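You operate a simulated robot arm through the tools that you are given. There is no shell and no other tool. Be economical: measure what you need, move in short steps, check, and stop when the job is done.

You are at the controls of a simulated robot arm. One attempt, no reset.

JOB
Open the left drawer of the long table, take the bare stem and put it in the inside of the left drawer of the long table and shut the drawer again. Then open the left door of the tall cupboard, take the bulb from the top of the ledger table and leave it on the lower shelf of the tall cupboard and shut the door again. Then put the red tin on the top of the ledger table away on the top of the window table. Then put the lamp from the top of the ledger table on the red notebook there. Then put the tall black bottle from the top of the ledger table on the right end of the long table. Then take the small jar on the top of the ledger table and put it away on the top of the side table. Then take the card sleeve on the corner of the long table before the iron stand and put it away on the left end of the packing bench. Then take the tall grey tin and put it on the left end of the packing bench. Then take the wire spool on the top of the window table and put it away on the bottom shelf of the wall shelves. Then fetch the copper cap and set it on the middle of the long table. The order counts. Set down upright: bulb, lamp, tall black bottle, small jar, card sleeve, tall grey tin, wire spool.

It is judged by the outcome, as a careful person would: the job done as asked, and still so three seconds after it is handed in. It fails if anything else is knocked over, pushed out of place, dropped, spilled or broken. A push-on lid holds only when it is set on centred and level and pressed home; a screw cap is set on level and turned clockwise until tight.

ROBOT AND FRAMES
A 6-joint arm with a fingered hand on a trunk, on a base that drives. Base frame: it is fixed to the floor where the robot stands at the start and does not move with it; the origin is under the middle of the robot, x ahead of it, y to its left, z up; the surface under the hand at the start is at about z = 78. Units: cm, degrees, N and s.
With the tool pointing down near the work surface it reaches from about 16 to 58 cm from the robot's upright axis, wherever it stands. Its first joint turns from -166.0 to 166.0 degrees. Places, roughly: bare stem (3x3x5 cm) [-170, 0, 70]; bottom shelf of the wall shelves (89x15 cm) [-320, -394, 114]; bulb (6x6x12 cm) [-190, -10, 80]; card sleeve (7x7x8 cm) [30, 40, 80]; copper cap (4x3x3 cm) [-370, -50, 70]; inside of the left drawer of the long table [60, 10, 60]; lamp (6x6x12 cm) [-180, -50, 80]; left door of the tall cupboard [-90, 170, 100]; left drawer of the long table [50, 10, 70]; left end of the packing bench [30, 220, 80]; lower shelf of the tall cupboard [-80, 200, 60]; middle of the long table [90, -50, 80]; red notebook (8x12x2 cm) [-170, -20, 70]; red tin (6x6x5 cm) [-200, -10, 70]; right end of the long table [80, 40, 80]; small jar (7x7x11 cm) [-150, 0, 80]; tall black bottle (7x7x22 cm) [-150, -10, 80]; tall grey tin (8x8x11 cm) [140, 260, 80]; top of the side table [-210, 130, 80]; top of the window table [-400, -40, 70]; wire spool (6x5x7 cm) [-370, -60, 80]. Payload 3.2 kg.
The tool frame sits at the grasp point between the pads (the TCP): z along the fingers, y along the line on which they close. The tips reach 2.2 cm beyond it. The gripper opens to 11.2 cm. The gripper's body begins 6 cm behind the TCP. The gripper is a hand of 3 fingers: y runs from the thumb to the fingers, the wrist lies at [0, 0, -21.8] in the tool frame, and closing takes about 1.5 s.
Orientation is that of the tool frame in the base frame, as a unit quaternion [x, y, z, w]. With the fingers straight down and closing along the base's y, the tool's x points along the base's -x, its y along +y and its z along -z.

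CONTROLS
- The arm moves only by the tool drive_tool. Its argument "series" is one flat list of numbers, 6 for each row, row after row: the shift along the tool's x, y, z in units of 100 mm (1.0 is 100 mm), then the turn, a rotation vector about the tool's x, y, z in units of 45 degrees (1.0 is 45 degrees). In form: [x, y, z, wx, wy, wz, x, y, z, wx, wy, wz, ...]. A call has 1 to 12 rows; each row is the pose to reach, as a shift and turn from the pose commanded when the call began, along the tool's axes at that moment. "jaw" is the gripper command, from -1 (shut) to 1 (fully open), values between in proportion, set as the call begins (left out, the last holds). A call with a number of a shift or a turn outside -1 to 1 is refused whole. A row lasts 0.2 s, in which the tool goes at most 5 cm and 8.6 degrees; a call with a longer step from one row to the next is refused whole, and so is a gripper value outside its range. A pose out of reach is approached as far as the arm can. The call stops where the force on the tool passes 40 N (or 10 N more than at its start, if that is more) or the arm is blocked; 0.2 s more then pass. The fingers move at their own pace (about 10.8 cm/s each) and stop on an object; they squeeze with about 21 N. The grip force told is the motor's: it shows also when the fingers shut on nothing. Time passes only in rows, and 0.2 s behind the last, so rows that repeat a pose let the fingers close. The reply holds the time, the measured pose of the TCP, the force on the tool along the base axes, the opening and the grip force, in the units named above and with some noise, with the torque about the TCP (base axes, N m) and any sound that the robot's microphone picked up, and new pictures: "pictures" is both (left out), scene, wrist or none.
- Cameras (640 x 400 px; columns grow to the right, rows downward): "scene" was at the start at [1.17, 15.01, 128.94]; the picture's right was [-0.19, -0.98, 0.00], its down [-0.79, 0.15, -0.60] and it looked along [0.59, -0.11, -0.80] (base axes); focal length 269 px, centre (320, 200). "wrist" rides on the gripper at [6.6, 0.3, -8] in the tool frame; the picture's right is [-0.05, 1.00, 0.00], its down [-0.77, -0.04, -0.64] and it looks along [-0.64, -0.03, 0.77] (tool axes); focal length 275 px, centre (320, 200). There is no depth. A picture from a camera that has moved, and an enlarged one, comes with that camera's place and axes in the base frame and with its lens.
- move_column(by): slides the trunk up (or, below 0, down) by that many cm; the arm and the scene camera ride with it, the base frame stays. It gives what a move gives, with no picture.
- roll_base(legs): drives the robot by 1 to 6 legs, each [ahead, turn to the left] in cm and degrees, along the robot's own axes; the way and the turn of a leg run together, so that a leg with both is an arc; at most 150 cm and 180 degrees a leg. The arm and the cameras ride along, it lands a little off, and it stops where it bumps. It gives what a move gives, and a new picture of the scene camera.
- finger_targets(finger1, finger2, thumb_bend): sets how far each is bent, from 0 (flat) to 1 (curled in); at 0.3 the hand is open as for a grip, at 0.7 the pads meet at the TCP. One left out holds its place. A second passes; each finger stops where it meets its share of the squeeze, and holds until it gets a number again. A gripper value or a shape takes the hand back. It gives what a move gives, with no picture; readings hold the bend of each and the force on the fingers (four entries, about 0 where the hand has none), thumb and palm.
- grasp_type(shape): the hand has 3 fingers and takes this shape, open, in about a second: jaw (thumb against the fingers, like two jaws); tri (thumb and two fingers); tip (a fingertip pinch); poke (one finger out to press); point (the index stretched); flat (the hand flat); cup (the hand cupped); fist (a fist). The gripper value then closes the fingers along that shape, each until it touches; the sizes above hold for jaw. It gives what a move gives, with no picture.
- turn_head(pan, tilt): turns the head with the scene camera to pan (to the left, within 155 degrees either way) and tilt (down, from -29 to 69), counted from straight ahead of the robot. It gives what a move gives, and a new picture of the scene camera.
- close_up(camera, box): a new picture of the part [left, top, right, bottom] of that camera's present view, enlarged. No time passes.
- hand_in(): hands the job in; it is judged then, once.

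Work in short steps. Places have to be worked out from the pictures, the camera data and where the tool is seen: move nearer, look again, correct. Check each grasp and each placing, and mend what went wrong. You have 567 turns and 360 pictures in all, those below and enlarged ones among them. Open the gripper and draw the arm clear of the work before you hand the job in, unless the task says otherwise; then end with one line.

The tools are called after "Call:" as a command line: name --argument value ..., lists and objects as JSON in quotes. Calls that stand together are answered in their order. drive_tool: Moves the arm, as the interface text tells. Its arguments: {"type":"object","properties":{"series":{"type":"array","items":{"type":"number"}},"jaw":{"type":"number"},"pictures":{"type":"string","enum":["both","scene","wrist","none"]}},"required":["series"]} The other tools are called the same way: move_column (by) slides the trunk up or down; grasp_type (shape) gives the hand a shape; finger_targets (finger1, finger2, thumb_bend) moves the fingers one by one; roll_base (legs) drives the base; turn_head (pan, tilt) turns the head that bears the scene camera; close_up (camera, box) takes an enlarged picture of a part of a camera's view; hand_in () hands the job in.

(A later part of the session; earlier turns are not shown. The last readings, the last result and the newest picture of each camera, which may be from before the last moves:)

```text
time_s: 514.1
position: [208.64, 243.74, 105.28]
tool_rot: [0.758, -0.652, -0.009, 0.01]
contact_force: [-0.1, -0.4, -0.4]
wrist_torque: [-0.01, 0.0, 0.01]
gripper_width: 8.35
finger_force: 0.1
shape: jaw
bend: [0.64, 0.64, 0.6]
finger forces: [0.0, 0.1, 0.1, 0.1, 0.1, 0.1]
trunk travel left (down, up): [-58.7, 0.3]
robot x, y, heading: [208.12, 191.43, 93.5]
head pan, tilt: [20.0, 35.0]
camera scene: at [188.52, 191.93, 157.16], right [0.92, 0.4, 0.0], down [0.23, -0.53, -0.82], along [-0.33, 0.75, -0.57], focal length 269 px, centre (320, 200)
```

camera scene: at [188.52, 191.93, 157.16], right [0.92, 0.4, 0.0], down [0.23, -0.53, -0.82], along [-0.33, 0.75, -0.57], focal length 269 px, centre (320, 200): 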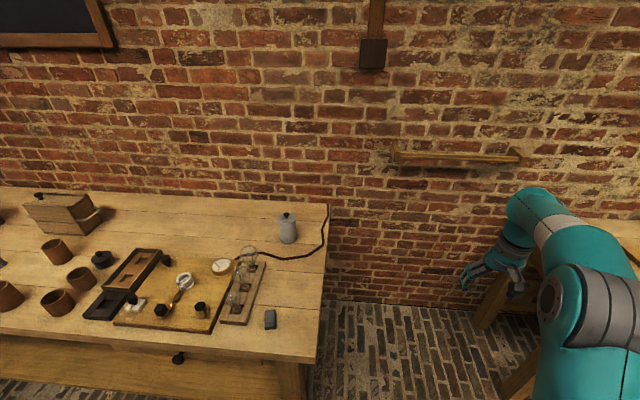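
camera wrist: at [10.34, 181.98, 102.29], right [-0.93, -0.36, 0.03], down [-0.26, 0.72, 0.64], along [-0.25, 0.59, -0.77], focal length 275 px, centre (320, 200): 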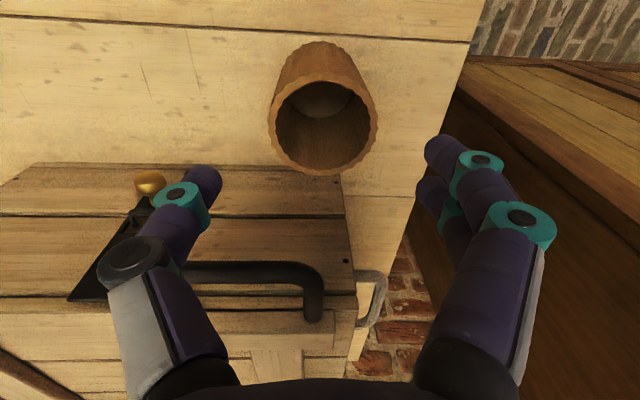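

The way along the bench end is tight against the wall, so I retract the arm 20 cm first, then drive in and turn.

Call:
drive_tool --series '[0.35, 0, 0, 0, 0, 0, 0.7, 0, 0, 0, 0, 0, 1.0, 0, 0, 0, 0, 0]' --pictures "none"

Call:
drive_tool --series '[0.35, 0, 0, 0, 0, 0, 0.7, 0, 0, 0, 0, 0, 0.9, 0, 0, 0, 0, 0]' --pictures "none"

Call:
roll_base --legs '[[55, 2], [0, 69.6]]'

Call:
turn_head --pan 0 --tilt 45

```text
time_s: 514.9
position: [210.14, 233.77, 105.2]
tool_rot: [0.758, -0.652, -0.009, 0.009]
contact_force: [-0.1, 0.1, -0.2]
wrist_torque: [0.01, 0.02, -0.02]
gripper_width: 8.35
finger_force: 0.0
shape: jaw
bend: [0.64, 0.64, 0.6]
finger forces: [0.0, 0.0, 0.0, 0.0, 0.0, 0.0]
trunk travel left (down, up): [-58.7, 0.3]
robot x, y, heading: [208.42, 190.92, 93.7]
head pan, tilt: [20.0, 35.0]
```

```text
time_s: 515.7
position: [211.5, 224.87, 105.14]
tool_rot: [0.758, -0.652, -0.009, 0.01]
contact_force: [0.4, 0.1, 0.9]
wrist_torque: [0.01, 0.02, -0.01]
gripper_width: 8.35
finger_force: 0.0
shape: jaw
bend: [0.64, 0.64, 0.6]
finger forces: [0.0, 0.1, 0.1, 0.0, 0.1, 0.0]
trunk travel left (down, up): [-58.7, 0.3]
robot x, y, heading: [208.19, 190.99, 93.6]
head pan, tilt: [20.0, 35.0]
```

```text
time_s: 521.9
position: [172.98, 259.66, 105.17]
tool_rot: [0.996, -0.086, -0.002, 0.013]
contact_force: [-0.2, -0.2, -0.1]
wrist_torque: [-0.01, -0.03, 0.02]
gripper_width: 8.36
finger_force: 0.1
shape: jaw
bend: [0.64, 0.64, 0.6]
finger forces: [0.1, 0.1, 0.0, 0.0, 0.0, 0.1]
trunk travel left (down, up): [-58.7, 0.3]
robot x, y, heading: [204.17, 245.71, 164.8]
head pan, tilt: [20.0, 35.0]
camera scene: at [196.68, 227.22, 157.16], right [-0.08, 1.0, 0.0], down [0.57, 0.05, -0.82], along [-0.82, -0.07, -0.57], focal length 269 px, centre (320, 200)
```

scene: 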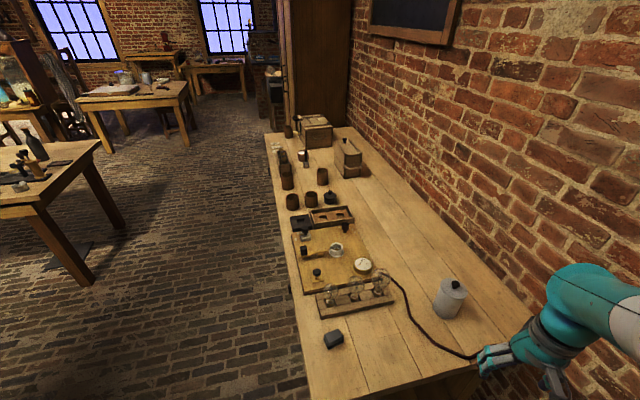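

```text
time_s: 522.7
position: [173.07, 259.63, 105.22]
tool_rot: [0.996, -0.088, -0.002, 0.013]
contact_force: [-0.3, -0.9, 0.3]
wrist_torque: [0.01, 0.01, 0.03]
gripper_width: 8.38
finger_force: 0.2
shape: jaw
bend: [0.64, 0.64, 0.6]
finger forces: [0.0, 0.1, 0.1, 0.0, 0.1, 0.1]
trunk travel left (down, up): [-58.7, 0.3]
robot x, y, heading: [204.21, 246.05, 165.0]
head pan, tilt: [0.0, 45.0]
camera scene: at [197.6, 230.1, 155.68], right [0.26, 0.97, 0.0], down [0.68, -0.18, -0.71], along [-0.68, 0.18, -0.71], focal length 269 px, centre (320, 200)
```

scene: 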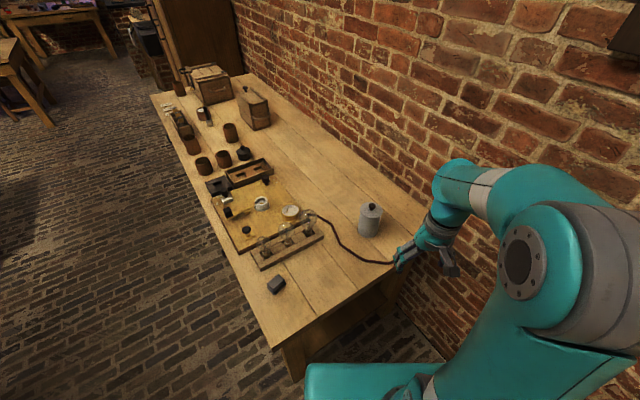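

The tin is at (144.3,262.5). I drive 11 cm closer and extend the arm over it.

Call:
roll_base --legs '[[11, 0]]'

Call:
drive_tool --series '[-0.3, 0.05, 0, 0, 0, 0, -0.6, 0.1, 0, 0, 0, 0, -0.9, 0.16, 0, 0, 0, 0]' --jaw 1 --pictures "wrist"

```text
time_s: 523.9
position: [162.29, 262.47, 105.13]
tool_rot: [0.996, -0.088, -0.002, 0.013]
contact_force: [0.6, 0.0, 0.2]
wrist_torque: [-0.03, -0.02, -0.01]
gripper_width: 8.38
finger_force: 0.0
shape: jaw
bend: [0.64, 0.64, 0.6]
finger forces: [0.1, 0.0, 0.0, 0.0, 0.1, 0.0]
trunk travel left (down, up): [-58.7, 0.3]
robot x, y, heading: [193.65, 248.45, 164.9]
head pan, tilt: [0.0, 45.0]
camera scene: at [186.92, 233.0, 155.68], right [0.26, 0.97, 0.0], down [0.68, -0.18, -0.71], along [-0.68, 0.18, -0.71], focal length 269 px, centre (320, 200)
```

scene: 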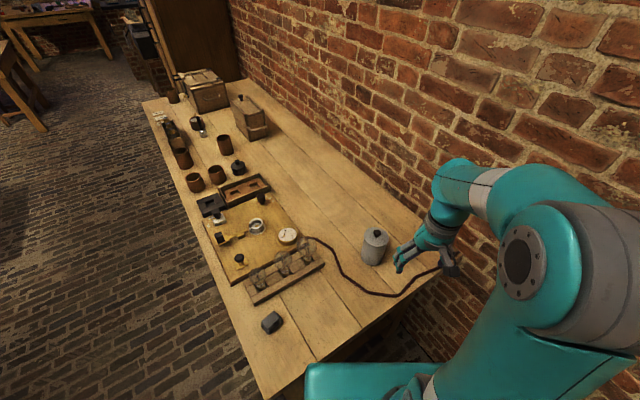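

```text
time_s: 524.7
position: [153.11, 262.52, 105.16]
tool_rot: [0.996, -0.087, -0.001, 0.013]
contact_force: [0.5, -0.9, 0.8]
wrist_torque: [0.02, -0.02, -0.02]
gripper_width: 11.18
finger_force: 0.0
shape: jaw
bend: [0.3, 0.3, 0.3]
finger forces: [0.0, 0.0, 0.0, 0.0, 0.0, 0.1]
trunk travel left (down, up): [-58.7, 0.3]
robot x, y, heading: [193.9, 248.68, 165.0]
head pan, tilt: [0.0, 45.0]
camera wrist: at [159.73, 261.27, 113.28], right [-0.22, -0.98, 0.03], down [-0.75, 0.19, 0.64], along [-0.63, 0.12, -0.77], focal length 275 px, centre (320, 200)
```

wrist: 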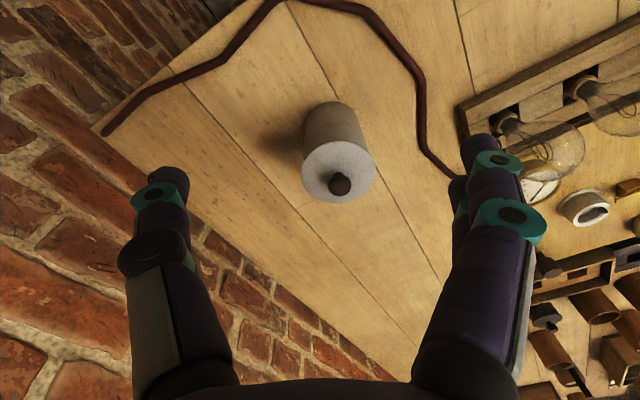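

Tin centre at (143.3,262.4). I move over it and lower the trunk 14 cm.

Call:
drive_tool --series '[-0.3, 0.06, 0, 0, 0, 0, -0.6, 0.12, 0, 0, 0, 0, -0.95, 0.18, 0, 0, 0, 0]' --pictures "none"

Call:
move_column --by -11

Call:
drive_tool --series '[0, 0, 0, 0, 0, 0]' --pictures "wrist"

```text
time_s: 525.5
position: [143.39, 262.31, 105.26]
tool_rot: [0.996, -0.087, -0.002, 0.013]
contact_force: [0.4, -0.3, 0.6]
wrist_torque: [-0.01, 0.0, 0.0]
gripper_width: 11.18
finger_force: 0.0
shape: jaw
bend: [0.3, 0.3, 0.3]
finger forces: [0.1, 0.0, 0.1, 0.0, 0.0, 0.0]
trunk travel left (down, up): [-58.7, 0.3]
robot x, y, heading: [193.54, 248.76, 165.0]
head pan, tilt: [0.0, 45.0]
```

```text
time_s: 526.9
position: [143.34, 262.35, 94.36]
tool_rot: [0.996, -0.087, -0.002, 0.014]
contact_force: [-0.2, 0.1, -0.1]
wrist_torque: [-0.04, -0.01, -0.02]
gripper_width: 11.22
finger_force: 0.0
shape: jaw
bend: [0.3, 0.3, 0.3]
finger forces: [0.1, 0.0, 0.0, 0.0, 0.1, 0.1]
trunk travel left (down, up): [-47.7, 11.3]
robot x, y, heading: [193.22, 248.22, 165.0]
head pan, tilt: [0.0, 45.0]
```

```text
time_s: 527.3
position: [143.34, 262.45, 94.24]
tool_rot: [0.996, -0.087, -0.002, 0.012]
contact_force: [-0.2, 0.2, 0.1]
wrist_torque: [-0.03, 0.03, -0.02]
gripper_width: 11.19
finger_force: 0.0
shape: jaw
bend: [0.3, 0.3, 0.3]
finger forces: [0.0, 0.1, 0.1, 0.1, 0.1, 0.1]
trunk travel left (down, up): [-47.7, 11.3]
robot x, y, heading: [193.14, 249.07, 164.8]
head pan, tilt: [0.0, 45.0]
camera wrist: at [150.11, 261.14, 102.34], right [-0.22, -0.98, 0.03], down [-0.75, 0.19, 0.64], along [-0.63, 0.12, -0.77], focal length 275 px, centre (320, 200)
```

wrist: 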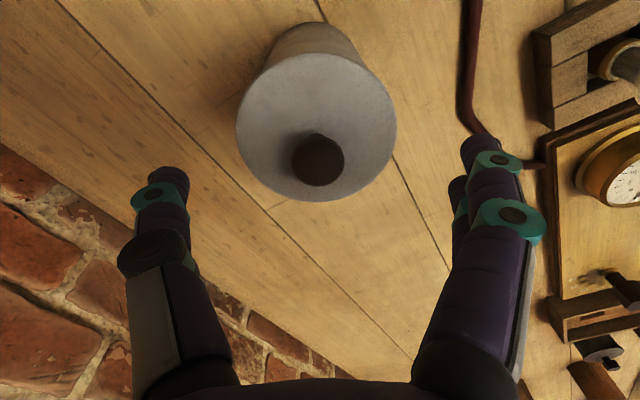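

Lid centre at (144.3,262.3). I correct and descend 8.3 cm, then close.

Call:
drive_tool --series '[0.09, -0.02, 0.28, 0, 0, 0, 0.09, -0.02, 0.56, 0, 0, 0, 0.09, -0.02, 0.83, 0, 0, 0]' --pictures "none"

Call:
drive_tool --series '[0, 0, 0, 0, 0, 0, 0, 0, 0, 0, 0, 0, 0, 0, 0, 0, 0, 0, 0, 0, 0, 0, 0, 0]' --jaw -1 --pictures "wrist"

```text
time_s: 528.1
position: [144.1, 262.22, 87.0]
tool_rot: [0.996, -0.087, -0.012, 0.01]
contact_force: [5.4, -0.4, 27.7]
wrist_torque: [0.1, 0.19, 0.07]
gripper_width: 11.13
finger_force: 0.0
shape: jaw
bend: [0.3, 0.3, 0.3]
finger forces: [7.5, 7.8, 0.0, 0.0, 16.7, 0.1]
trunk travel left (down, up): [-47.7, 11.3]
robot x, y, heading: [193.4, 248.9, 164.6]
head pan, tilt: [0.0, 45.0]
stopped in row 3: the force on the tool passed its limit at 55 N (the readings are from after the stop); the commanded pose is now the measured one
```

```text
time_s: 529.0
position: [144.14, 262.31, 87.07]
tool_rot: [0.996, -0.087, -0.013, 0.01]
contact_force: [3.1, -1.7, 21.9]
wrist_torque: [0.18, 0.06, -0.04]
gripper_width: 6.12
finger_force: 21.5
shape: jaw
bend: [0.73, 0.73, 0.71]
finger forces: [17.3, 17.9, 0.0, 0.0, 32.6, 0.0]
trunk travel left (down, up): [-47.7, 11.3]
robot x, y, heading: [193.46, 248.63, 164.7]
head pan, tilt: [0.0, 45.0]
stopped in row 4: the force on the tool passed its limit at 40 N (the readings are from after the stop); the commanded pose is now the measured one
camera wrist: at [150.88, 260.96, 94.97], right [-0.22, -0.98, 0.02], down [-0.73, 0.18, 0.65], along [-0.64, 0.12, -0.76], focal length 275 px, centre (320, 200)
```

wrist: 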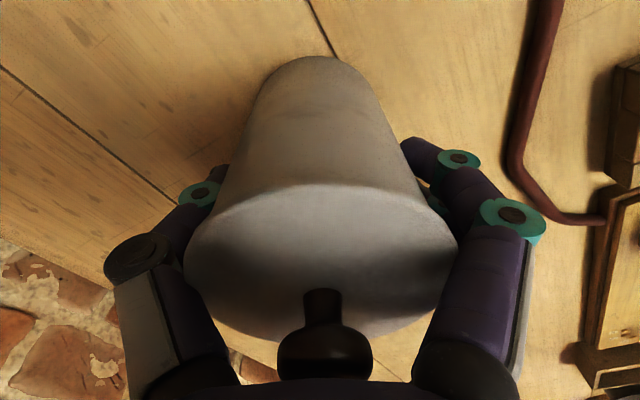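

The fingers seated around the upper body. I lift gently 3 cm and check that the whole tin comes.

Call:
drive_tool --series '[0, 0, -0.08, 0, 0, 0, 0, 0, -0.16, 0, 0, 0, 0, 0, -0.3, 0, 0, 0]' --pictures "both"

```text
time_s: 529.8
position: [144.07, 262.29, 89.92]
tool_rot: [0.996, -0.087, -0.011, 0.011]
contact_force: [0.3, -0.5, -1.0]
wrist_torque: [0.02, 0.05, 0.0]
gripper_width: 6.12
finger_force: 20.9
shape: jaw
bend: [0.73, 0.73, 0.71]
finger forces: [13.0, 14.3, 0.0, 0.1, 26.9, 0.0]
trunk travel left (down, up): [-47.7, 11.3]
robot x, y, heading: [193.55, 248.68, 165.2]
head pan, tilt: [0.0, 45.0]
camera scene: at [187.05, 232.97, 144.67], right [0.26, 0.97, 0.0], down [0.68, -0.18, -0.71], along [-0.68, 0.18, -0.71], focal length 269 px, centre (320, 200)
camera wrist: at [150.77, 261.08, 97.77], right [-0.22, -0.98, 0.02], down [-0.74, 0.18, 0.65], along [-0.64, 0.12, -0.76], focal length 275 px, centre (320, 200)
```

scene: 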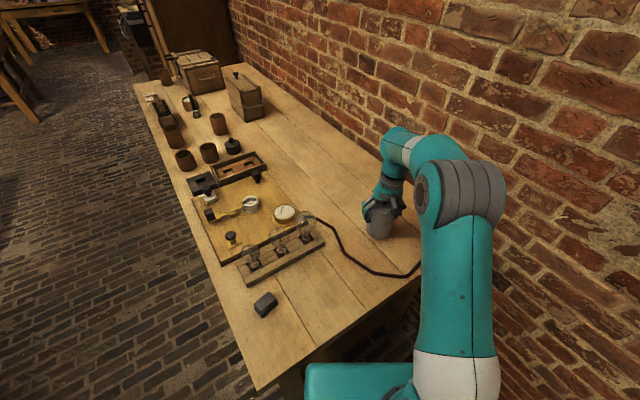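
wrist: 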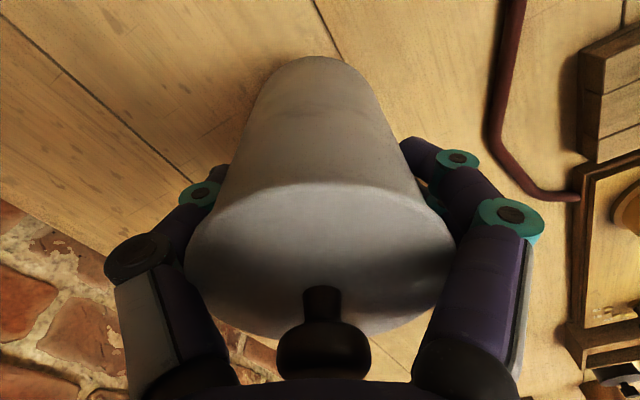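

The whole tin comes up. I raise it, retract the arm, and drive back out the same way and along to the bench's left end.

Call:
move_column --by 11

Call:
drive_tool --series '[0.3, 0, -0.1, 0, 0, 0, 0.6, 0, -0.25, 0, 0, 0, 0.95, 0, -0.4, 0, 0, 0]' --pictures "none"

Call:
drive_tool --series '[0.3, 0, 0, 0, 0, 0, 0.6, 0, 0, 0, 0, 0, 0.9, 0, 0, 0, 0, 0]' --pictures "none"

Call:
roll_base --legs '[[-11, 0], [0, -69.6], [-55, -2]]'

```text
time_s: 531.2
position: [144.07, 262.35, 100.86]
tool_rot: [0.996, -0.087, -0.011, 0.011]
contact_force: [0.3, 0.2, -1.7]
wrist_torque: [0.01, 0.0, -0.03]
gripper_width: 6.15
finger_force: 21.6
shape: jaw
bend: [0.73, 0.73, 0.71]
finger forces: [13.1, 14.3, 0.0, 0.1, 26.8, 0.1]
trunk travel left (down, up): [-58.7, 0.3]
robot x, y, heading: [193.5, 248.78, 164.8]
head pan, tilt: [0.0, 45.0]
```

```text
time_s: 532.0
position: [153.59, 260.73, 104.67]
tool_rot: [0.996, -0.087, -0.011, 0.011]
contact_force: [0.5, -0.4, -0.7]
wrist_torque: [-0.01, 0.0, 0.03]
gripper_width: 6.15
finger_force: 20.8
shape: jaw
bend: [0.73, 0.73, 0.71]
finger forces: [13.0, 14.1, 0.0, 0.0, 26.7, 0.1]
trunk travel left (down, up): [-58.7, 0.3]
robot x, y, heading: [193.46, 248.19, 164.9]
head pan, tilt: [0.0, 45.0]
```

```text
time_s: 532.8
position: [162.45, 259.28, 104.4]
tool_rot: [0.996, -0.087, -0.01, 0.012]
contact_force: [-0.6, -0.2, -1.0]
wrist_torque: [0.04, 0.01, 0.02]
gripper_width: 6.11
finger_force: 20.4
shape: jaw
bend: [0.73, 0.73, 0.71]
finger forces: [13.0, 14.2, 0.0, 0.0, 26.6, 0.0]
trunk travel left (down, up): [-58.7, 0.3]
robot x, y, heading: [193.46, 248.59, 164.8]
head pan, tilt: [0.0, 45.0]
```

```text
time_s: 539.8
position: [208.27, 224.11, 104.56]
tool_rot: [0.756, -0.654, -0.015, 0.003]
contact_force: [0.0, -0.4, -1.3]
wrist_torque: [0.01, 0.01, 0.0]
gripper_width: 6.11
finger_force: 20.6
shape: jaw
bend: [0.73, 0.73, 0.71]
finger forces: [12.5, 14.2, 0.0, 0.1, 26.3, 0.1]
trunk travel left (down, up): [-58.7, 0.3]
robot x, y, heading: [207.92, 190.84, 93.0]
head pan, tilt: [0.0, 45.0]
camera scene: at [191.14, 192.14, 155.68], right [1.0, 0.05, 0.0], down [0.04, -0.71, -0.71], along [-0.04, 0.71, -0.71], focal length 269 px, centre (320, 200)
```

scene: 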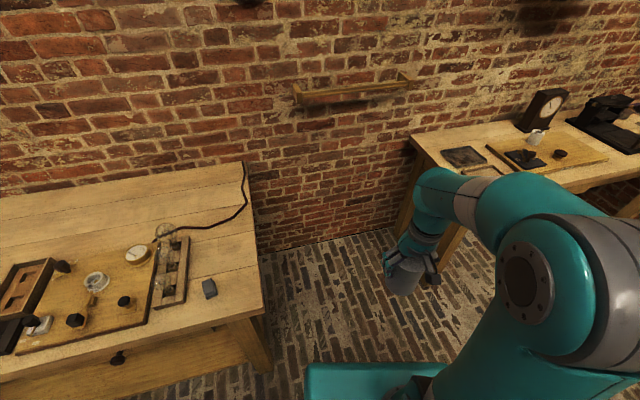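

Call:
roll_base --legs '[[0, 102.5], [90, 0], [89.8, 0], [0, -87.5]]'

Call:
turn_head --pan 0 --tilt 50

```text
time_s: 556.9
position: [27.6, 177.92, 104.54]
tool_rot: [0.827, -0.563, -0.015, 0.005]
contact_force: [0.1, -0.9, -1.2]
wrist_torque: [0.02, -0.01, 0.0]
gripper_width: 6.11
finger_force: 21.1
shape: jaw
bend: [0.73, 0.73, 0.71]
finger forces: [11.5, 14.1, 0.1, 0.0, 25.6, 0.1]
trunk travel left (down, up): [-58.7, 0.3]
robot x, y, heading: [34.75, 145.95, 106.4]
head pan, tilt: [0.0, 45.0]
camera scene: at [18.4, 143.04, 155.68], right [0.96, 0.28, 0.0], down [0.2, -0.68, -0.71], along [-0.2, 0.68, -0.71], focal length 269 px, centre (320, 200)
```

scene: 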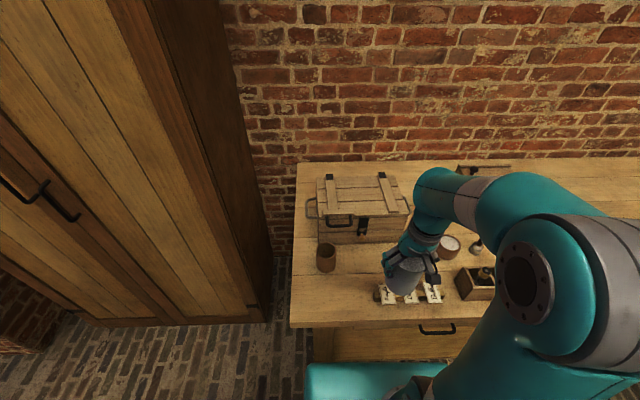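

```text
time_s: 557.5
position: [27.7, 178.03, 104.47]
tool_rot: [0.827, -0.562, -0.014, 0.005]
contact_force: [-0.4, 0.1, -0.6]
wrist_torque: [0.0, -0.01, -0.01]
gripper_width: 6.09
finger_force: 21.0
shape: jaw
bend: [0.73, 0.73, 0.71]
finger forces: [11.5, 14.1, 0.1, 0.0, 25.6, 0.0]
trunk travel left (down, up): [-58.7, 0.3]
robot x, y, heading: [35.03, 145.86, 106.6]
head pan, tilt: [0.0, 50.0]
camera scene: at [18.51, 142.62, 154.99], right [0.96, 0.28, 0.0], down [0.22, -0.73, -0.64], along [-0.18, 0.62, -0.77], focal length 269 px, centre (320, 200)
```

scene: 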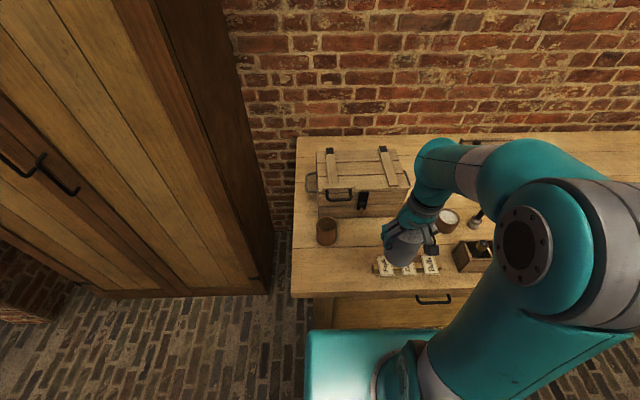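

I extend the arm to bring the tin over the spot (18.6,192) between the sleeve and the labels.

Call:
drive_tool --series '[-0.28, 0.05, 0, 0, 0, 0, -0.56, 0.1, 0, 0, 0, 0, -0.84, 0.17, 0, 0, 0, 0]' --pictures "none"

Call:
drive_tool --series '[-0.28, 0.05, 0, 0, 0, 0, -0.56, 0.1, 0, 0, 0, 0, -0.8, 0.16, 0, 0, 0, 0]' --pictures "none"

Call:
move_column --by -11

Call:
drive_tool --series '[0, 0, 0, 0, 0, 0]' --pictures "both"

```text
time_s: 558.3
position: [22.88, 185.24, 104.65]
tool_rot: [0.827, -0.562, -0.014, 0.005]
contact_force: [0.2, 0.2, -0.3]
wrist_torque: [-0.02, -0.01, 0.01]
gripper_width: 6.1
finger_force: 21.2
shape: jaw
bend: [0.73, 0.73, 0.71]
finger forces: [11.6, 14.1, 0.0, 0.2, 25.4, 0.0]
trunk travel left (down, up): [-58.7, 0.3]
robot x, y, heading: [34.74, 145.81, 106.6]
head pan, tilt: [0.0, 50.0]
```

```text
time_s: 559.1
position: [18.48, 192.03, 104.71]
tool_rot: [0.827, -0.561, -0.015, 0.006]
contact_force: [-0.6, -0.6, -1.2]
wrist_torque: [-0.01, 0.02, 0.04]
gripper_width: 6.09
finger_force: 20.7
shape: jaw
bend: [0.73, 0.73, 0.71]
finger forces: [11.3, 14.0, 0.0, 0.0, 25.3, 0.0]
trunk travel left (down, up): [-58.7, 0.3]
robot x, y, heading: [34.62, 145.88, 106.4]
head pan, tilt: [0.0, 50.0]
```

```text
time_s: 560.5
position: [18.6, 191.92, 93.81]
tool_rot: [0.827, -0.562, -0.015, 0.005]
contact_force: [0.5, 0.4, -1.3]
wrist_torque: [-0.04, 0.0, 0.0]
gripper_width: 6.08
finger_force: 21.0
shape: jaw
bend: [0.73, 0.73, 0.71]
finger forces: [11.4, 14.0, 0.1, 0.0, 25.3, 0.0]
trunk travel left (down, up): [-47.7, 11.3]
robot x, y, heading: [34.9, 146.28, 106.3]
head pan, tilt: [0.0, 50.0]
```

```text
time_s: 560.9
position: [18.57, 192.03, 93.87]
tool_rot: [0.827, -0.561, -0.014, 0.005]
contact_force: [1.0, 1.1, -1.3]
wrist_torque: [0.01, -0.02, 0.02]
gripper_width: 6.07
finger_force: 21.3
shape: jaw
bend: [0.73, 0.73, 0.71]
finger forces: [11.4, 13.9, 0.1, 0.1, 25.4, 0.1]
trunk travel left (down, up): [-47.7, 11.3]
robot x, y, heading: [34.62, 145.73, 106.3]
head pan, tilt: [0.0, 50.0]
camera scene: at [18.51, 142.62, 143.99], right [0.96, 0.28, 0.0], down [0.22, -0.73, -0.64], along [-0.18, 0.62, -0.77], focal length 269 px, centre (320, 200)
camera wrist: at [21.11, 185.67, 101.71], right [-0.95, -0.33, 0.03], down [-0.23, 0.72, 0.65], along [-0.23, 0.61, -0.76], focal length 275 px, centre (320, 200)
```

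scene: 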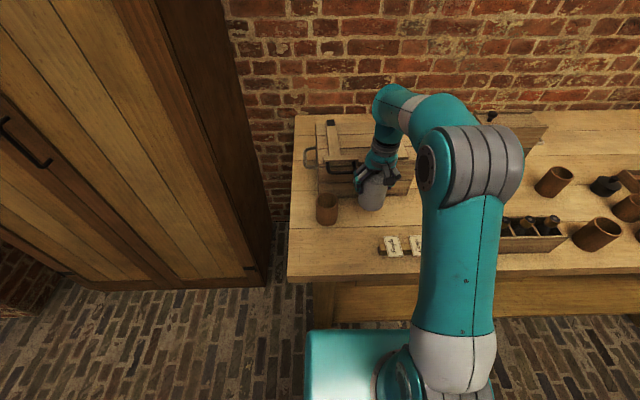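
wrist: 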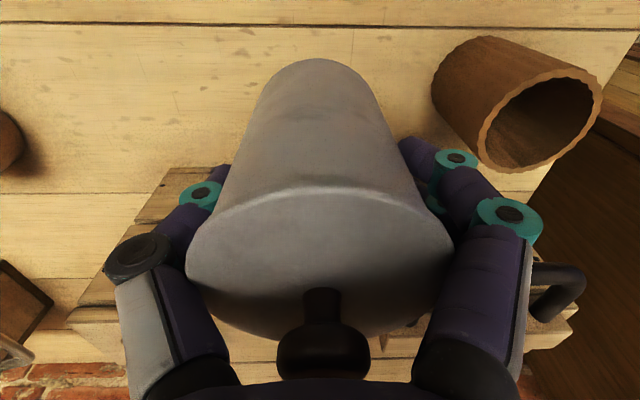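

The chest front is about 4–5 cm beyond the tin; fine. I lower to contact.

Call:
drive_tool --series '[0, 0, 0.2, 0, 0, 0, 0, 0, 0.4, 0, 0, 0, 0, 0, 0.55, 0, 0, 0, 0, 0, 0.6, 0, 0, 0]' --pictures "none"

Call:
drive_tool --series '[0, 0, 0.04, 0, 0, 0, 0, 0, 0.08, 0, 0, 0]' --pictures "none"

```text
time_s: 561.9
position: [18.58, 191.96, 87.72]
tool_rot: [0.827, -0.562, -0.015, 0.004]
contact_force: [0.0, -0.3, 0.4]
wrist_torque: [-0.01, 0.02, 0.01]
gripper_width: 6.07
finger_force: 21.4
shape: jaw
bend: [0.73, 0.73, 0.71]
finger forces: [11.4, 13.8, 0.0, 0.0, 25.1, 0.1]
trunk travel left (down, up): [-47.7, 11.3]
robot x, y, heading: [34.97, 145.82, 106.4]
head pan, tilt: [0.0, 50.0]
```

```text
time_s: 562.5
position: [18.44, 192.12, 87.1]
tool_rot: [0.827, -0.562, -0.017, 0.004]
contact_force: [0.6, -0.5, 12.6]
wrist_torque: [0.09, -0.14, -0.01]
gripper_width: 6.08
finger_force: 21.1
shape: jaw
bend: [0.73, 0.73, 0.71]
finger forces: [12.5, 16.0, 0.1, 0.0, 28.3, 0.0]
trunk travel left (down, up): [-47.7, 11.3]
robot x, y, heading: [34.87, 145.95, 106.1]
head pan, tilt: [0.0, 50.0]
```

Seated (12 N). I open fully and rise slowly.

Call:
drive_tool --series '[0, 0, 0, 0, 0, 0, 0, 0, 0, 0, 0, 0, 0, 0, 0, 0, 0, 0, 0, 0, 0, 0, 0, 0]' --jaw 1 --pictures "none"

Call:
drive_tool --series '[0, 0, -0.1, 0, 0, 0, 0, 0, -0.25, 0, 0, 0, 0, 0, -0.5, 0, 0, 0, 0, 0, -0.8, 0, 0, 0]' --pictures "both"

```text
time_s: 563.5
position: [18.47, 192.02, 86.98]
tool_rot: [0.827, -0.562, -0.015, 0.005]
contact_force: [2.6, 3.2, 21.1]
wrist_torque: [-0.03, -0.12, 0.04]
gripper_width: 11.16
finger_force: 0.1
shape: jaw
bend: [0.3, 0.3, 0.3]
finger forces: [3.8, 7.1, 0.0, 0.0, 16.8, 0.0]
trunk travel left (down, up): [-47.7, 11.3]
robot x, y, heading: [35.19, 145.93, 106.6]
head pan, tilt: [0.0, 50.0]
```

```text
time_s: 564.5
position: [18.61, 191.86, 94.85]
tool_rot: [0.828, -0.561, -0.015, 0.006]
contact_force: [0.7, -0.7, -0.2]
wrist_torque: [0.0, 0.01, 0.0]
gripper_width: 11.17
finger_force: 0.1
shape: jaw
bend: [0.3, 0.3, 0.3]
finger forces: [0.1, 0.0, 0.0, 0.0, 0.1, 0.0]
trunk travel left (down, up): [-47.7, 11.3]
robot x, y, heading: [35.05, 145.77, 106.6]
head pan, tilt: [0.0, 50.0]
camera scene: at [18.52, 142.6, 143.98], right [0.96, 0.28, 0.0], down [0.22, -0.73, -0.64], along [-0.18, 0.62, -0.77], focal length 269 px, centre (320, 200)
camera wrist: at [21.15, 185.57, 102.83], right [-0.95, -0.33, 0.02], down [-0.23, 0.72, 0.65], along [-0.23, 0.61, -0.76], focal length 275 px, centre (320, 200)
```

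scene: 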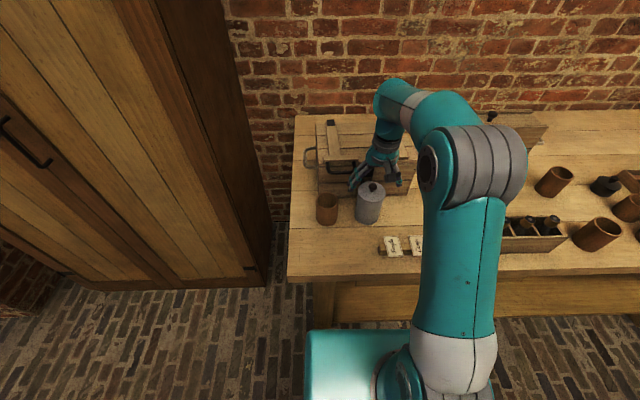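
wrist: 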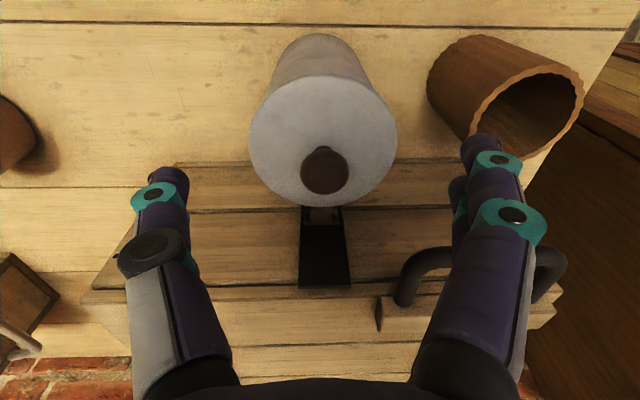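

The tin stands upright. Next the wire spool: I raise and drive the long way to the window table.

Call:
move_column --by 11

Call:
roll_base --legs '[[-10, 0], [0, 99.9], [77, 0], [76.8, 0], [0, -14], [79, 0]]'

```text
time_s: 566.0
position: [18.57, 191.83, 105.93]
tool_rot: [0.827, -0.562, -0.015, 0.004]
contact_force: [0.6, -0.9, 0.1]
wrist_torque: [-0.01, -0.02, 0.0]
gripper_width: 11.17
finger_force: 0.1
shape: jaw
bend: [0.3, 0.3, 0.3]
finger forces: [0.0, 0.1, 0.0, 0.0, 0.1, 0.1]
trunk travel left (down, up): [-58.7, 0.3]
robot x, y, heading: [34.93, 146.25, 106.6]
head pan, tilt: [0.0, 50.0]
```

```text
time_s: 583.5
position: [-224.74, 37.38, 105.92]
tool_rot: [0.988, 0.152, -0.007, 0.014]
contact_force: [0.0, 0.3, 0.4]
wrist_torque: [-0.02, 0.01, 0.02]
gripper_width: 11.19
finger_force: 0.1
shape: jaw
bend: [0.3, 0.3, 0.3]
finger forces: [0.1, 0.1, 0.0, 0.0, 0.0, 0.0]
trunk travel left (down, up): [-58.7, 0.3]
robot x, y, heading: [-177.82, 50.15, -167.6]
head pan, tilt: [0.0, 50.0]
camera scene: at [-175.89, 33.53, 154.99], right [-0.21, 0.98, 0.0], down [0.75, 0.16, -0.64], along [-0.63, -0.14, -0.77], focal length 269 px, centre (320, 200)
```

scene: 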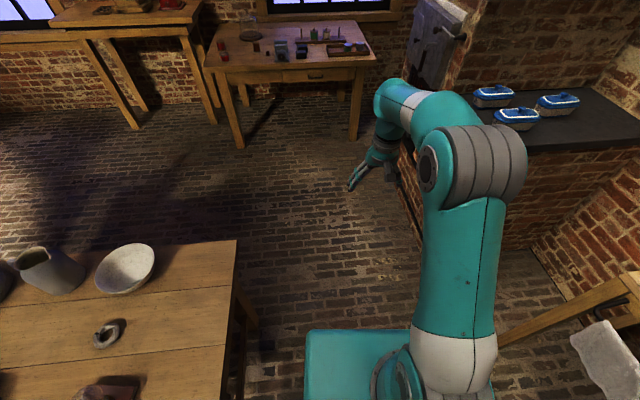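

Call:
roll_base --legs '[[79, 0], [0, 47.4], [84, 0], [0, -41]]'

Call:
turn_head --pan 0 --tilt 45

```text
time_s: 595.9
position: [-341.4, -58.13, 105.85]
tool_rot: [0.977, 0.215, -0.007, 0.014]
contact_force: [-0.6, 0.8, 0.2]
wrist_torque: [-0.01, 0.0, 0.01]
gripper_width: 11.19
finger_force: 0.0
shape: jaw
bend: [0.3, 0.3, 0.3]
finger forces: [0.1, 0.1, 0.0, 0.0, 0.0, 0.0]
trunk travel left (down, up): [-58.7, 0.3]
robot x, y, heading: [-296.3, -39.19, -160.2]
head pan, tilt: [0.0, 50.0]
camera scene: at [-292.47, -55.66, 154.99], right [-0.34, 0.94, 0.0], down [0.72, 0.26, -0.64], along [-0.61, -0.22, -0.77], focal length 269 px, centre (320, 200)
```

scene: 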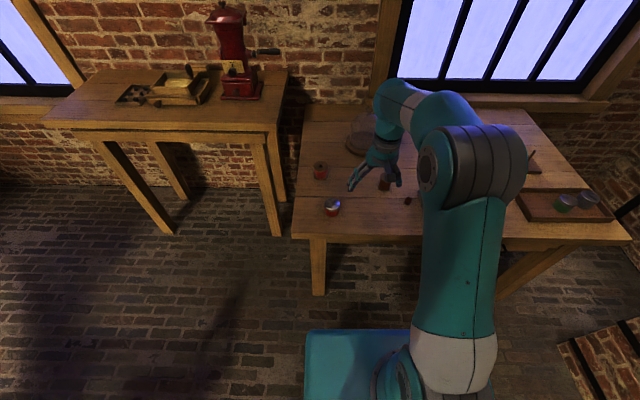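

```text
time_s: 596.6
position: [-341.44, -58.08, 105.92]
tool_rot: [0.977, 0.214, -0.006, 0.014]
contact_force: [-0.7, -0.4, -1.0]
wrist_torque: [-0.01, -0.01, -0.01]
gripper_width: 11.21
finger_force: 0.1
shape: jaw
bend: [0.3, 0.3, 0.3]
finger forces: [0.1, 0.1, 0.1, 0.0, 0.0, 0.0]
trunk travel left (down, up): [-58.7, 0.3]
robot x, y, heading: [-296.62, -39.17, -160.5]
head pan, tilt: [0.0, 45.0]
camera scene: at [-292.86, -55.82, 155.68], right [-0.34, 0.94, 0.0], down [0.67, 0.24, -0.71], along [-0.67, -0.24, -0.71], focal length 269 px, centre (320, 200)
```

scene: 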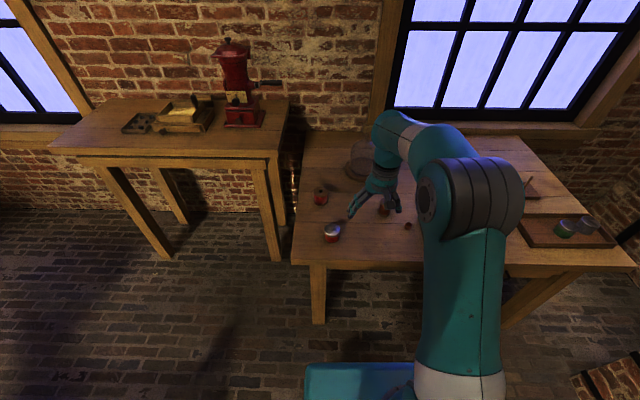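

Call:
close_up --camera "scene" --box '[300, 160, 460, 260]'

```text
4.00 times, centred on (380, 210) of scene
camera zoom: at [-292.86, -55.82, 155.68], right [-0.34, 0.94, 0.0], down [0.67, 0.24, -0.71], along [-0.67, -0.24, -0.71], focal length 1075 px, centre (80, 160)
```

zoom: 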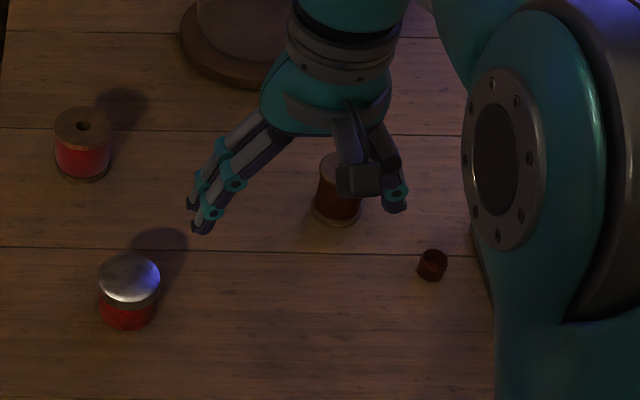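

The spool is at about (-373,-56.5), the cap at (-368.5,-46). I drive 22 cm closer and pitch the hand to 50° below horizontal, suited for the shelf.

Call:
roll_base --legs '[[20, 0]]'

Call:
drive_tool --series '[0.1, -0.15, 0, 0, -0.178, 0, 0.2, -0.3, 0, 0, -0.356, 0, 0.3, -0.45, 0, 0, -0.533, 0, 0.4, -0.6, 0, 0, -0.711, 0, 0.5, -0.75, 0, 0, -0.889, 0]' --jaw 0.5 --pictures "wrist"

```text
time_s: 598.2
position: [-360.45, -65.01, 105.87]
tool_rot: [0.977, 0.214, -0.006, 0.013]
contact_force: [0.2, 0.2, 0.2]
wrist_torque: [0.0, 0.0, -0.01]
gripper_width: 11.2
finger_force: 0.0
shape: jaw
bend: [0.3, 0.3, 0.3]
finger forces: [0.0, 0.1, 0.1, 0.0, 0.0, 0.1]
trunk travel left (down, up): [-58.7, 0.3]
robot x, y, heading: [-315.21, -46.01, -160.6]
head pan, tilt: [0.0, 45.0]
camera scene: at [-311.9, -62.62, 155.68], right [-0.34, 0.94, 0.0], down [0.67, 0.24, -0.71], along [-0.67, -0.24, -0.71], focal length 269 px, centre (320, 200)
```

scene: 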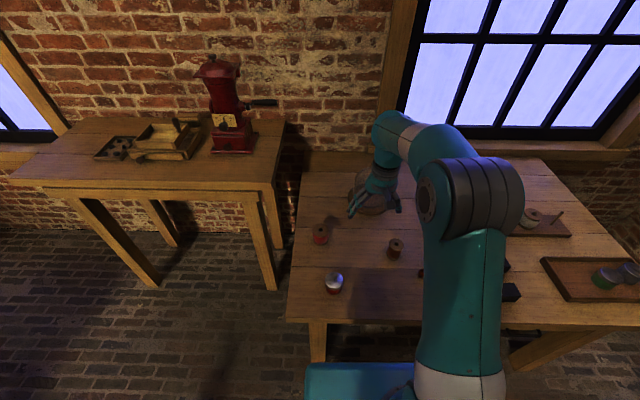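

```text
time_s: 599.4
position: [-358.94, -56.97, 105.67]
tool_rot: [0.925, 0.202, -0.31, 0.089]
contact_force: [0.6, -0.1, 0.4]
wrist_torque: [-0.02, 0.02, 0.02]
gripper_width: 8.44
finger_force: 0.1
shape: jaw
bend: [0.63, 0.63, 0.6]
finger forces: [0.0, 0.0, 0.0, 0.1, 0.1, 0.0]
out of reach, approached as far as the arm can: row 5
trunk travel left (down, up): [-58.7, 0.3]
robot x, y, heading: [-315.48, -45.92, -160.5]
head pan, tilt: [0.0, 45.0]
camera wrist: at [-349.59, -52.93, 107.95], right [0.39, -0.92, 0.07], down [-0.23, -0.03, 0.97], along [-0.89, -0.4, -0.23], focal length 275 px, centre (320, 200)
```

wrist: 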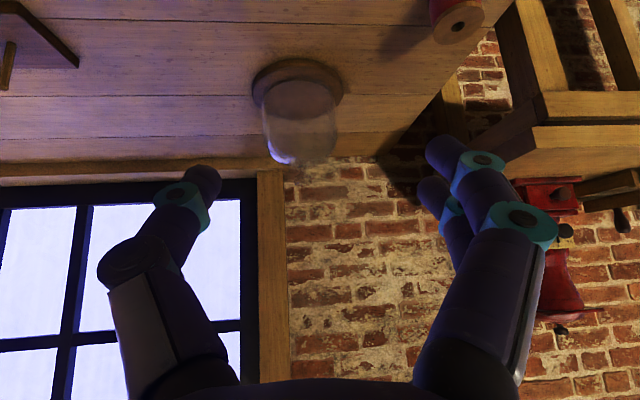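

Spool axis at (-373.2,-56.7). I move horizontally behind it and lower the trunk.

Call:
drive_tool --series '[-0.2, -0.22, 0.14, 0, 0, 0, -0.4, -0.44, 0.28, 0, 0, 0, -0.6, -0.67, 0.43, 0, 0, 0]' --pictures "none"

Call:
move_column --by -20

Call:
drive_tool --series '[0, 0, 0, 0, 0, 0]' --pictures "both"

```text
time_s: 600.2
position: [-368.48, -54.24, 105.58]
tool_rot: [0.925, 0.202, -0.309, 0.089]
contact_force: [-0.4, 0.1, 0.4]
wrist_torque: [0.04, -0.06, 0.0]
gripper_width: 8.42
finger_force: 0.1
shape: jaw
bend: [0.63, 0.63, 0.6]
finger forces: [0.0, 0.1, 0.0, 0.1, 0.1, 0.0]
trunk travel left (down, up): [-58.7, 0.3]
robot x, y, heading: [-314.98, -46.14, -160.4]
head pan, tilt: [0.0, 45.0]
```

```text
time_s: 602.3
position: [-368.4, -54.18, 85.62]
tool_rot: [0.925, 0.203, -0.31, 0.088]
contact_force: [0.8, -0.9, -0.7]
wrist_torque: [-0.03, -0.01, 0.01]
gripper_width: 8.41
finger_force: 0.1
shape: jaw
bend: [0.63, 0.63, 0.6]
finger forces: [0.1, 0.0, 0.0, 0.1, 0.0, 0.0]
trunk travel left (down, up): [-38.7, 20.3]
robot x, y, heading: [-314.98, -46.07, -160.7]
head pan, tilt: [0.0, 45.0]
```

```text
time_s: 602.7
position: [-368.67, -54.32, 85.66]
tool_rot: [0.925, 0.203, -0.31, 0.088]
contact_force: [0.4, -0.4, -0.9]
wrist_torque: [-0.02, 0.03, -0.04]
gripper_width: 8.44
finger_force: 0.1
shape: jaw
bend: [0.63, 0.63, 0.6]
finger forces: [0.1, 0.0, 0.1, 0.0, 0.0, 0.0]
trunk travel left (down, up): [-38.7, 20.3]
robot x, y, heading: [-315.02, -45.73, -160.4]
head pan, tilt: [0.0, 45.0]
camera scene: at [-311.79, -62.58, 135.68], right [-0.34, 0.94, 0.0], down [0.67, 0.24, -0.71], along [-0.67, -0.24, -0.71], focal length 269 px, centre (320, 200)
camera wrist: at [-359.08, -50.07, 87.96], right [0.4, -0.92, 0.07], down [-0.23, -0.03, 0.97], along [-0.89, -0.4, -0.23], focal length 275 px, centre (320, 200)
```

scene: 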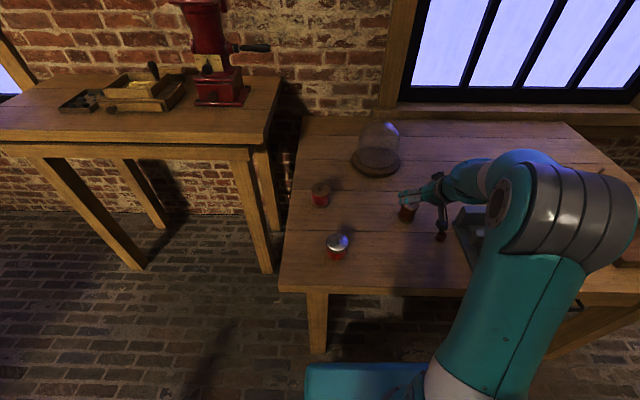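
wrist: 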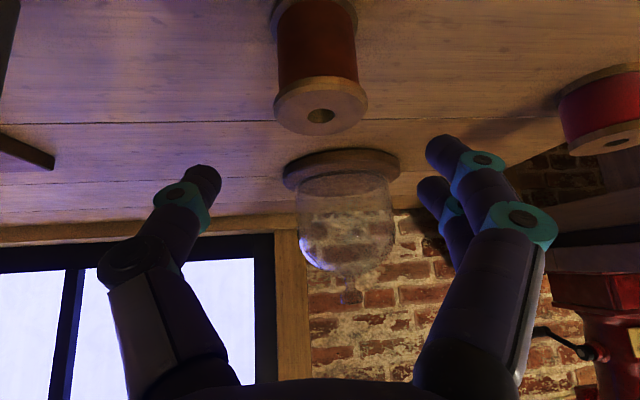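

The spool's top flange is at about (-371.3,-55.9,80). I approach along the tool axis and check.

Call:
drive_tool --series '[0.14, 0, 0.15, 0, 0, 0, 0.28, 0, 0.35, 0, 0, 0, 0.28, 0, 0.55, 0, 0, 0]' --pictures "wrist"

```text
time_s: 603.5
position: [-369.45, -54.94, 79.53]
tool_rot: [0.925, 0.202, -0.31, 0.087]
contact_force: [0.6, 0.1, 0.2]
wrist_torque: [-0.02, -0.01, 0.0]
gripper_width: 8.43
finger_force: 0.1
shape: jaw
bend: [0.63, 0.63, 0.6]
finger forces: [0.1, 0.0, 0.1, 0.0, 0.1, 0.0]
trunk travel left (down, up): [-38.7, 20.3]
robot x, y, heading: [-315.44, -46.46, -160.4]
head pan, tilt: [0.0, 45.0]
camera wrist: at [-360.0, -50.77, 81.9], right [0.4, -0.92, 0.07], down [-0.23, -0.03, 0.97], along [-0.89, -0.4, -0.23], focal length 275 px, centre (320, 200)
```

wrist: 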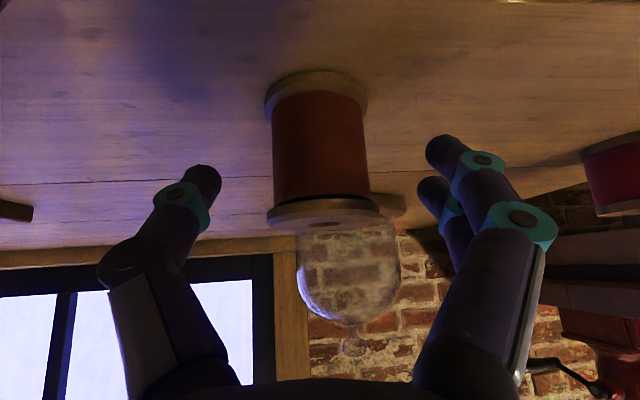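

Aligned. I go 3.5 cm further along the axis and close.

Call:
drive_tool --series '[-0.01, 0.01, 0.18, 0, 0, 0, -0.02, 0.01, 0.35, 0, 0, 0, -0.02, 0.01, 0.35, 0, 0, 0]' --pictures "none"

Call:
drive_tool --series '[0, 0, 0, 0, 0, 0, 0, 0, 0, 0, 0, 0, 0, 0, 0, 0, 0, 0, 0, 0, 0, 0, 0, 0]' --jaw -1 --pictures "wrist"

```text
time_s: 604.3
position: [-371.36, -56.2, 76.88]
tool_rot: [0.925, 0.203, -0.31, 0.089]
contact_force: [0.7, -0.7, -0.3]
wrist_torque: [0.0, 0.03, 0.01]
gripper_width: 8.42
finger_force: 0.1
shape: jaw
bend: [0.63, 0.63, 0.6]
finger forces: [0.0, 0.1, 0.0, 0.0, 0.0, 0.0]
trunk travel left (down, up): [-38.7, 20.3]
robot x, y, heading: [-315.12, -46.22, -160.6]
head pan, tilt: [0.0, 45.0]
```

```text
time_s: 605.3
position: [-371.45, -56.11, 76.88]
tool_rot: [0.925, 0.203, -0.309, 0.089]
contact_force: [0.4, -0.1, -0.3]
wrist_torque: [0.03, -0.01, 0.01]
gripper_width: 3.91
finger_force: 21.1
shape: jaw
bend: [0.74, 0.73, 0.7]
finger forces: [9.5, 9.3, 0.0, 0.1, 19.1, 0.0]
trunk travel left (down, up): [-38.7, 20.3]
robot x, y, heading: [-315.31, -46.07, -160.5]
head pan, tilt: [0.0, 45.0]
camera wrist: at [-362.01, -51.93, 79.22], right [0.4, -0.92, 0.07], down [-0.23, -0.03, 0.97], along [-0.89, -0.4, -0.23], focal length 275 px, centre (320, 200)
```

wrist: 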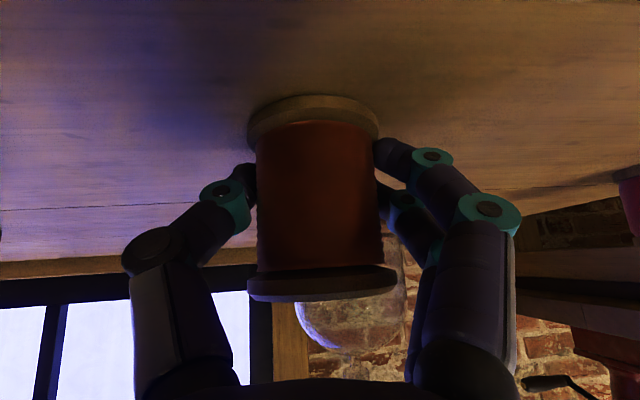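

The spool is gripped. I lift it, back away and drive toward the wall shelves, stopping midway to look.

Call:
move_column --by 20

Call:
roll_base --legs '[[-25, 0], [0, 80.8], [110, 0]]'

Call:
turn_head --pan -15 --tilt 15

```text
time_s: 607.5
position: [-371.4, -56.12, 96.93]
tool_rot: [0.925, 0.203, -0.31, 0.089]
contact_force: [-0.8, 0.0, -1.4]
wrist_torque: [0.0, -0.02, -0.01]
gripper_width: 3.91
finger_force: 20.9
shape: jaw
bend: [0.74, 0.73, 0.7]
finger forces: [9.6, 8.7, 0.0, 0.1, 19.1, 0.0]
trunk travel left (down, up): [-58.7, 0.3]
robot x, y, heading: [-315.11, -45.78, -160.3]
head pan, tilt: [0.0, 45.0]
```

```text
time_s: 618.0
position: [-273.39, -202.88, 96.91]
tool_rot: [0.58, 0.748, -0.181, 0.266]
contact_force: [1.1, -0.5, -1.4]
wrist_torque: [0.02, 0.0, 0.01]
gripper_width: 3.9
finger_force: 21.0
shape: jaw
bend: [0.74, 0.73, 0.7]
finger forces: [9.5, 8.8, 0.0, 0.0, 19.1, 0.0]
trunk travel left (down, up): [-58.7, 0.3]
robot x, y, heading: [-273.28, -145.65, -80.7]
head pan, tilt: [0.0, 45.0]
camera scene: at [-256.62, -145.55, 155.68], right [-0.99, -0.16, 0.0], down [-0.12, 0.7, -0.71], along [0.12, -0.7, -0.71], focal length 269 px, centre (320, 200)
```

scene: 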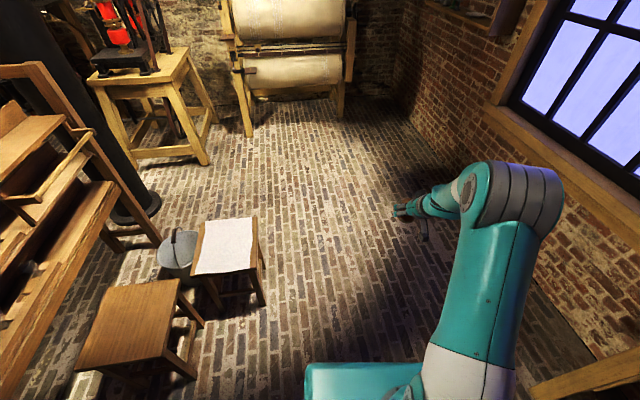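

```text
time_s: 619.0
position: [-273.33, -202.92, 96.86]
tool_rot: [0.579, 0.749, -0.181, 0.266]
contact_force: [-0.2, -0.7, -1.4]
wrist_torque: [0.0, 0.0, 0.01]
gripper_width: 3.89
finger_force: 20.4
shape: jaw
bend: [0.74, 0.73, 0.7]
finger forces: [9.5, 8.8, 0.1, 0.0, 19.1, 0.0]
trunk travel left (down, up): [-58.7, 0.3]
robot x, y, heading: [-273.02, -146.08, -80.6]
head pan, tilt: [-15.0, 15.0]
camera scene: at [-258.86, -146.79, 160.35], right [-1.0, 0.1, 0.0], down [0.03, 0.26, -0.97], along [-0.09, -0.96, -0.26], focal length 269 px, centre (320, 200)
```

scene: 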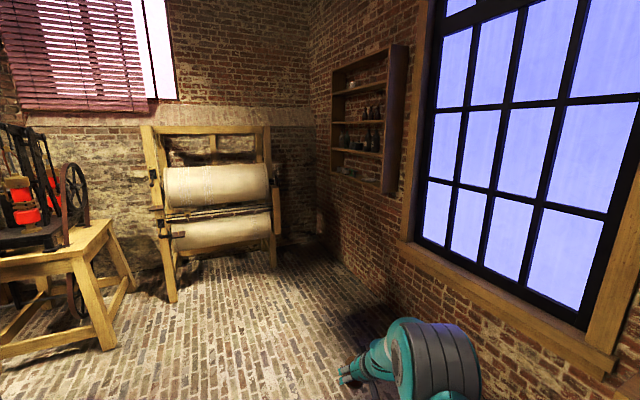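

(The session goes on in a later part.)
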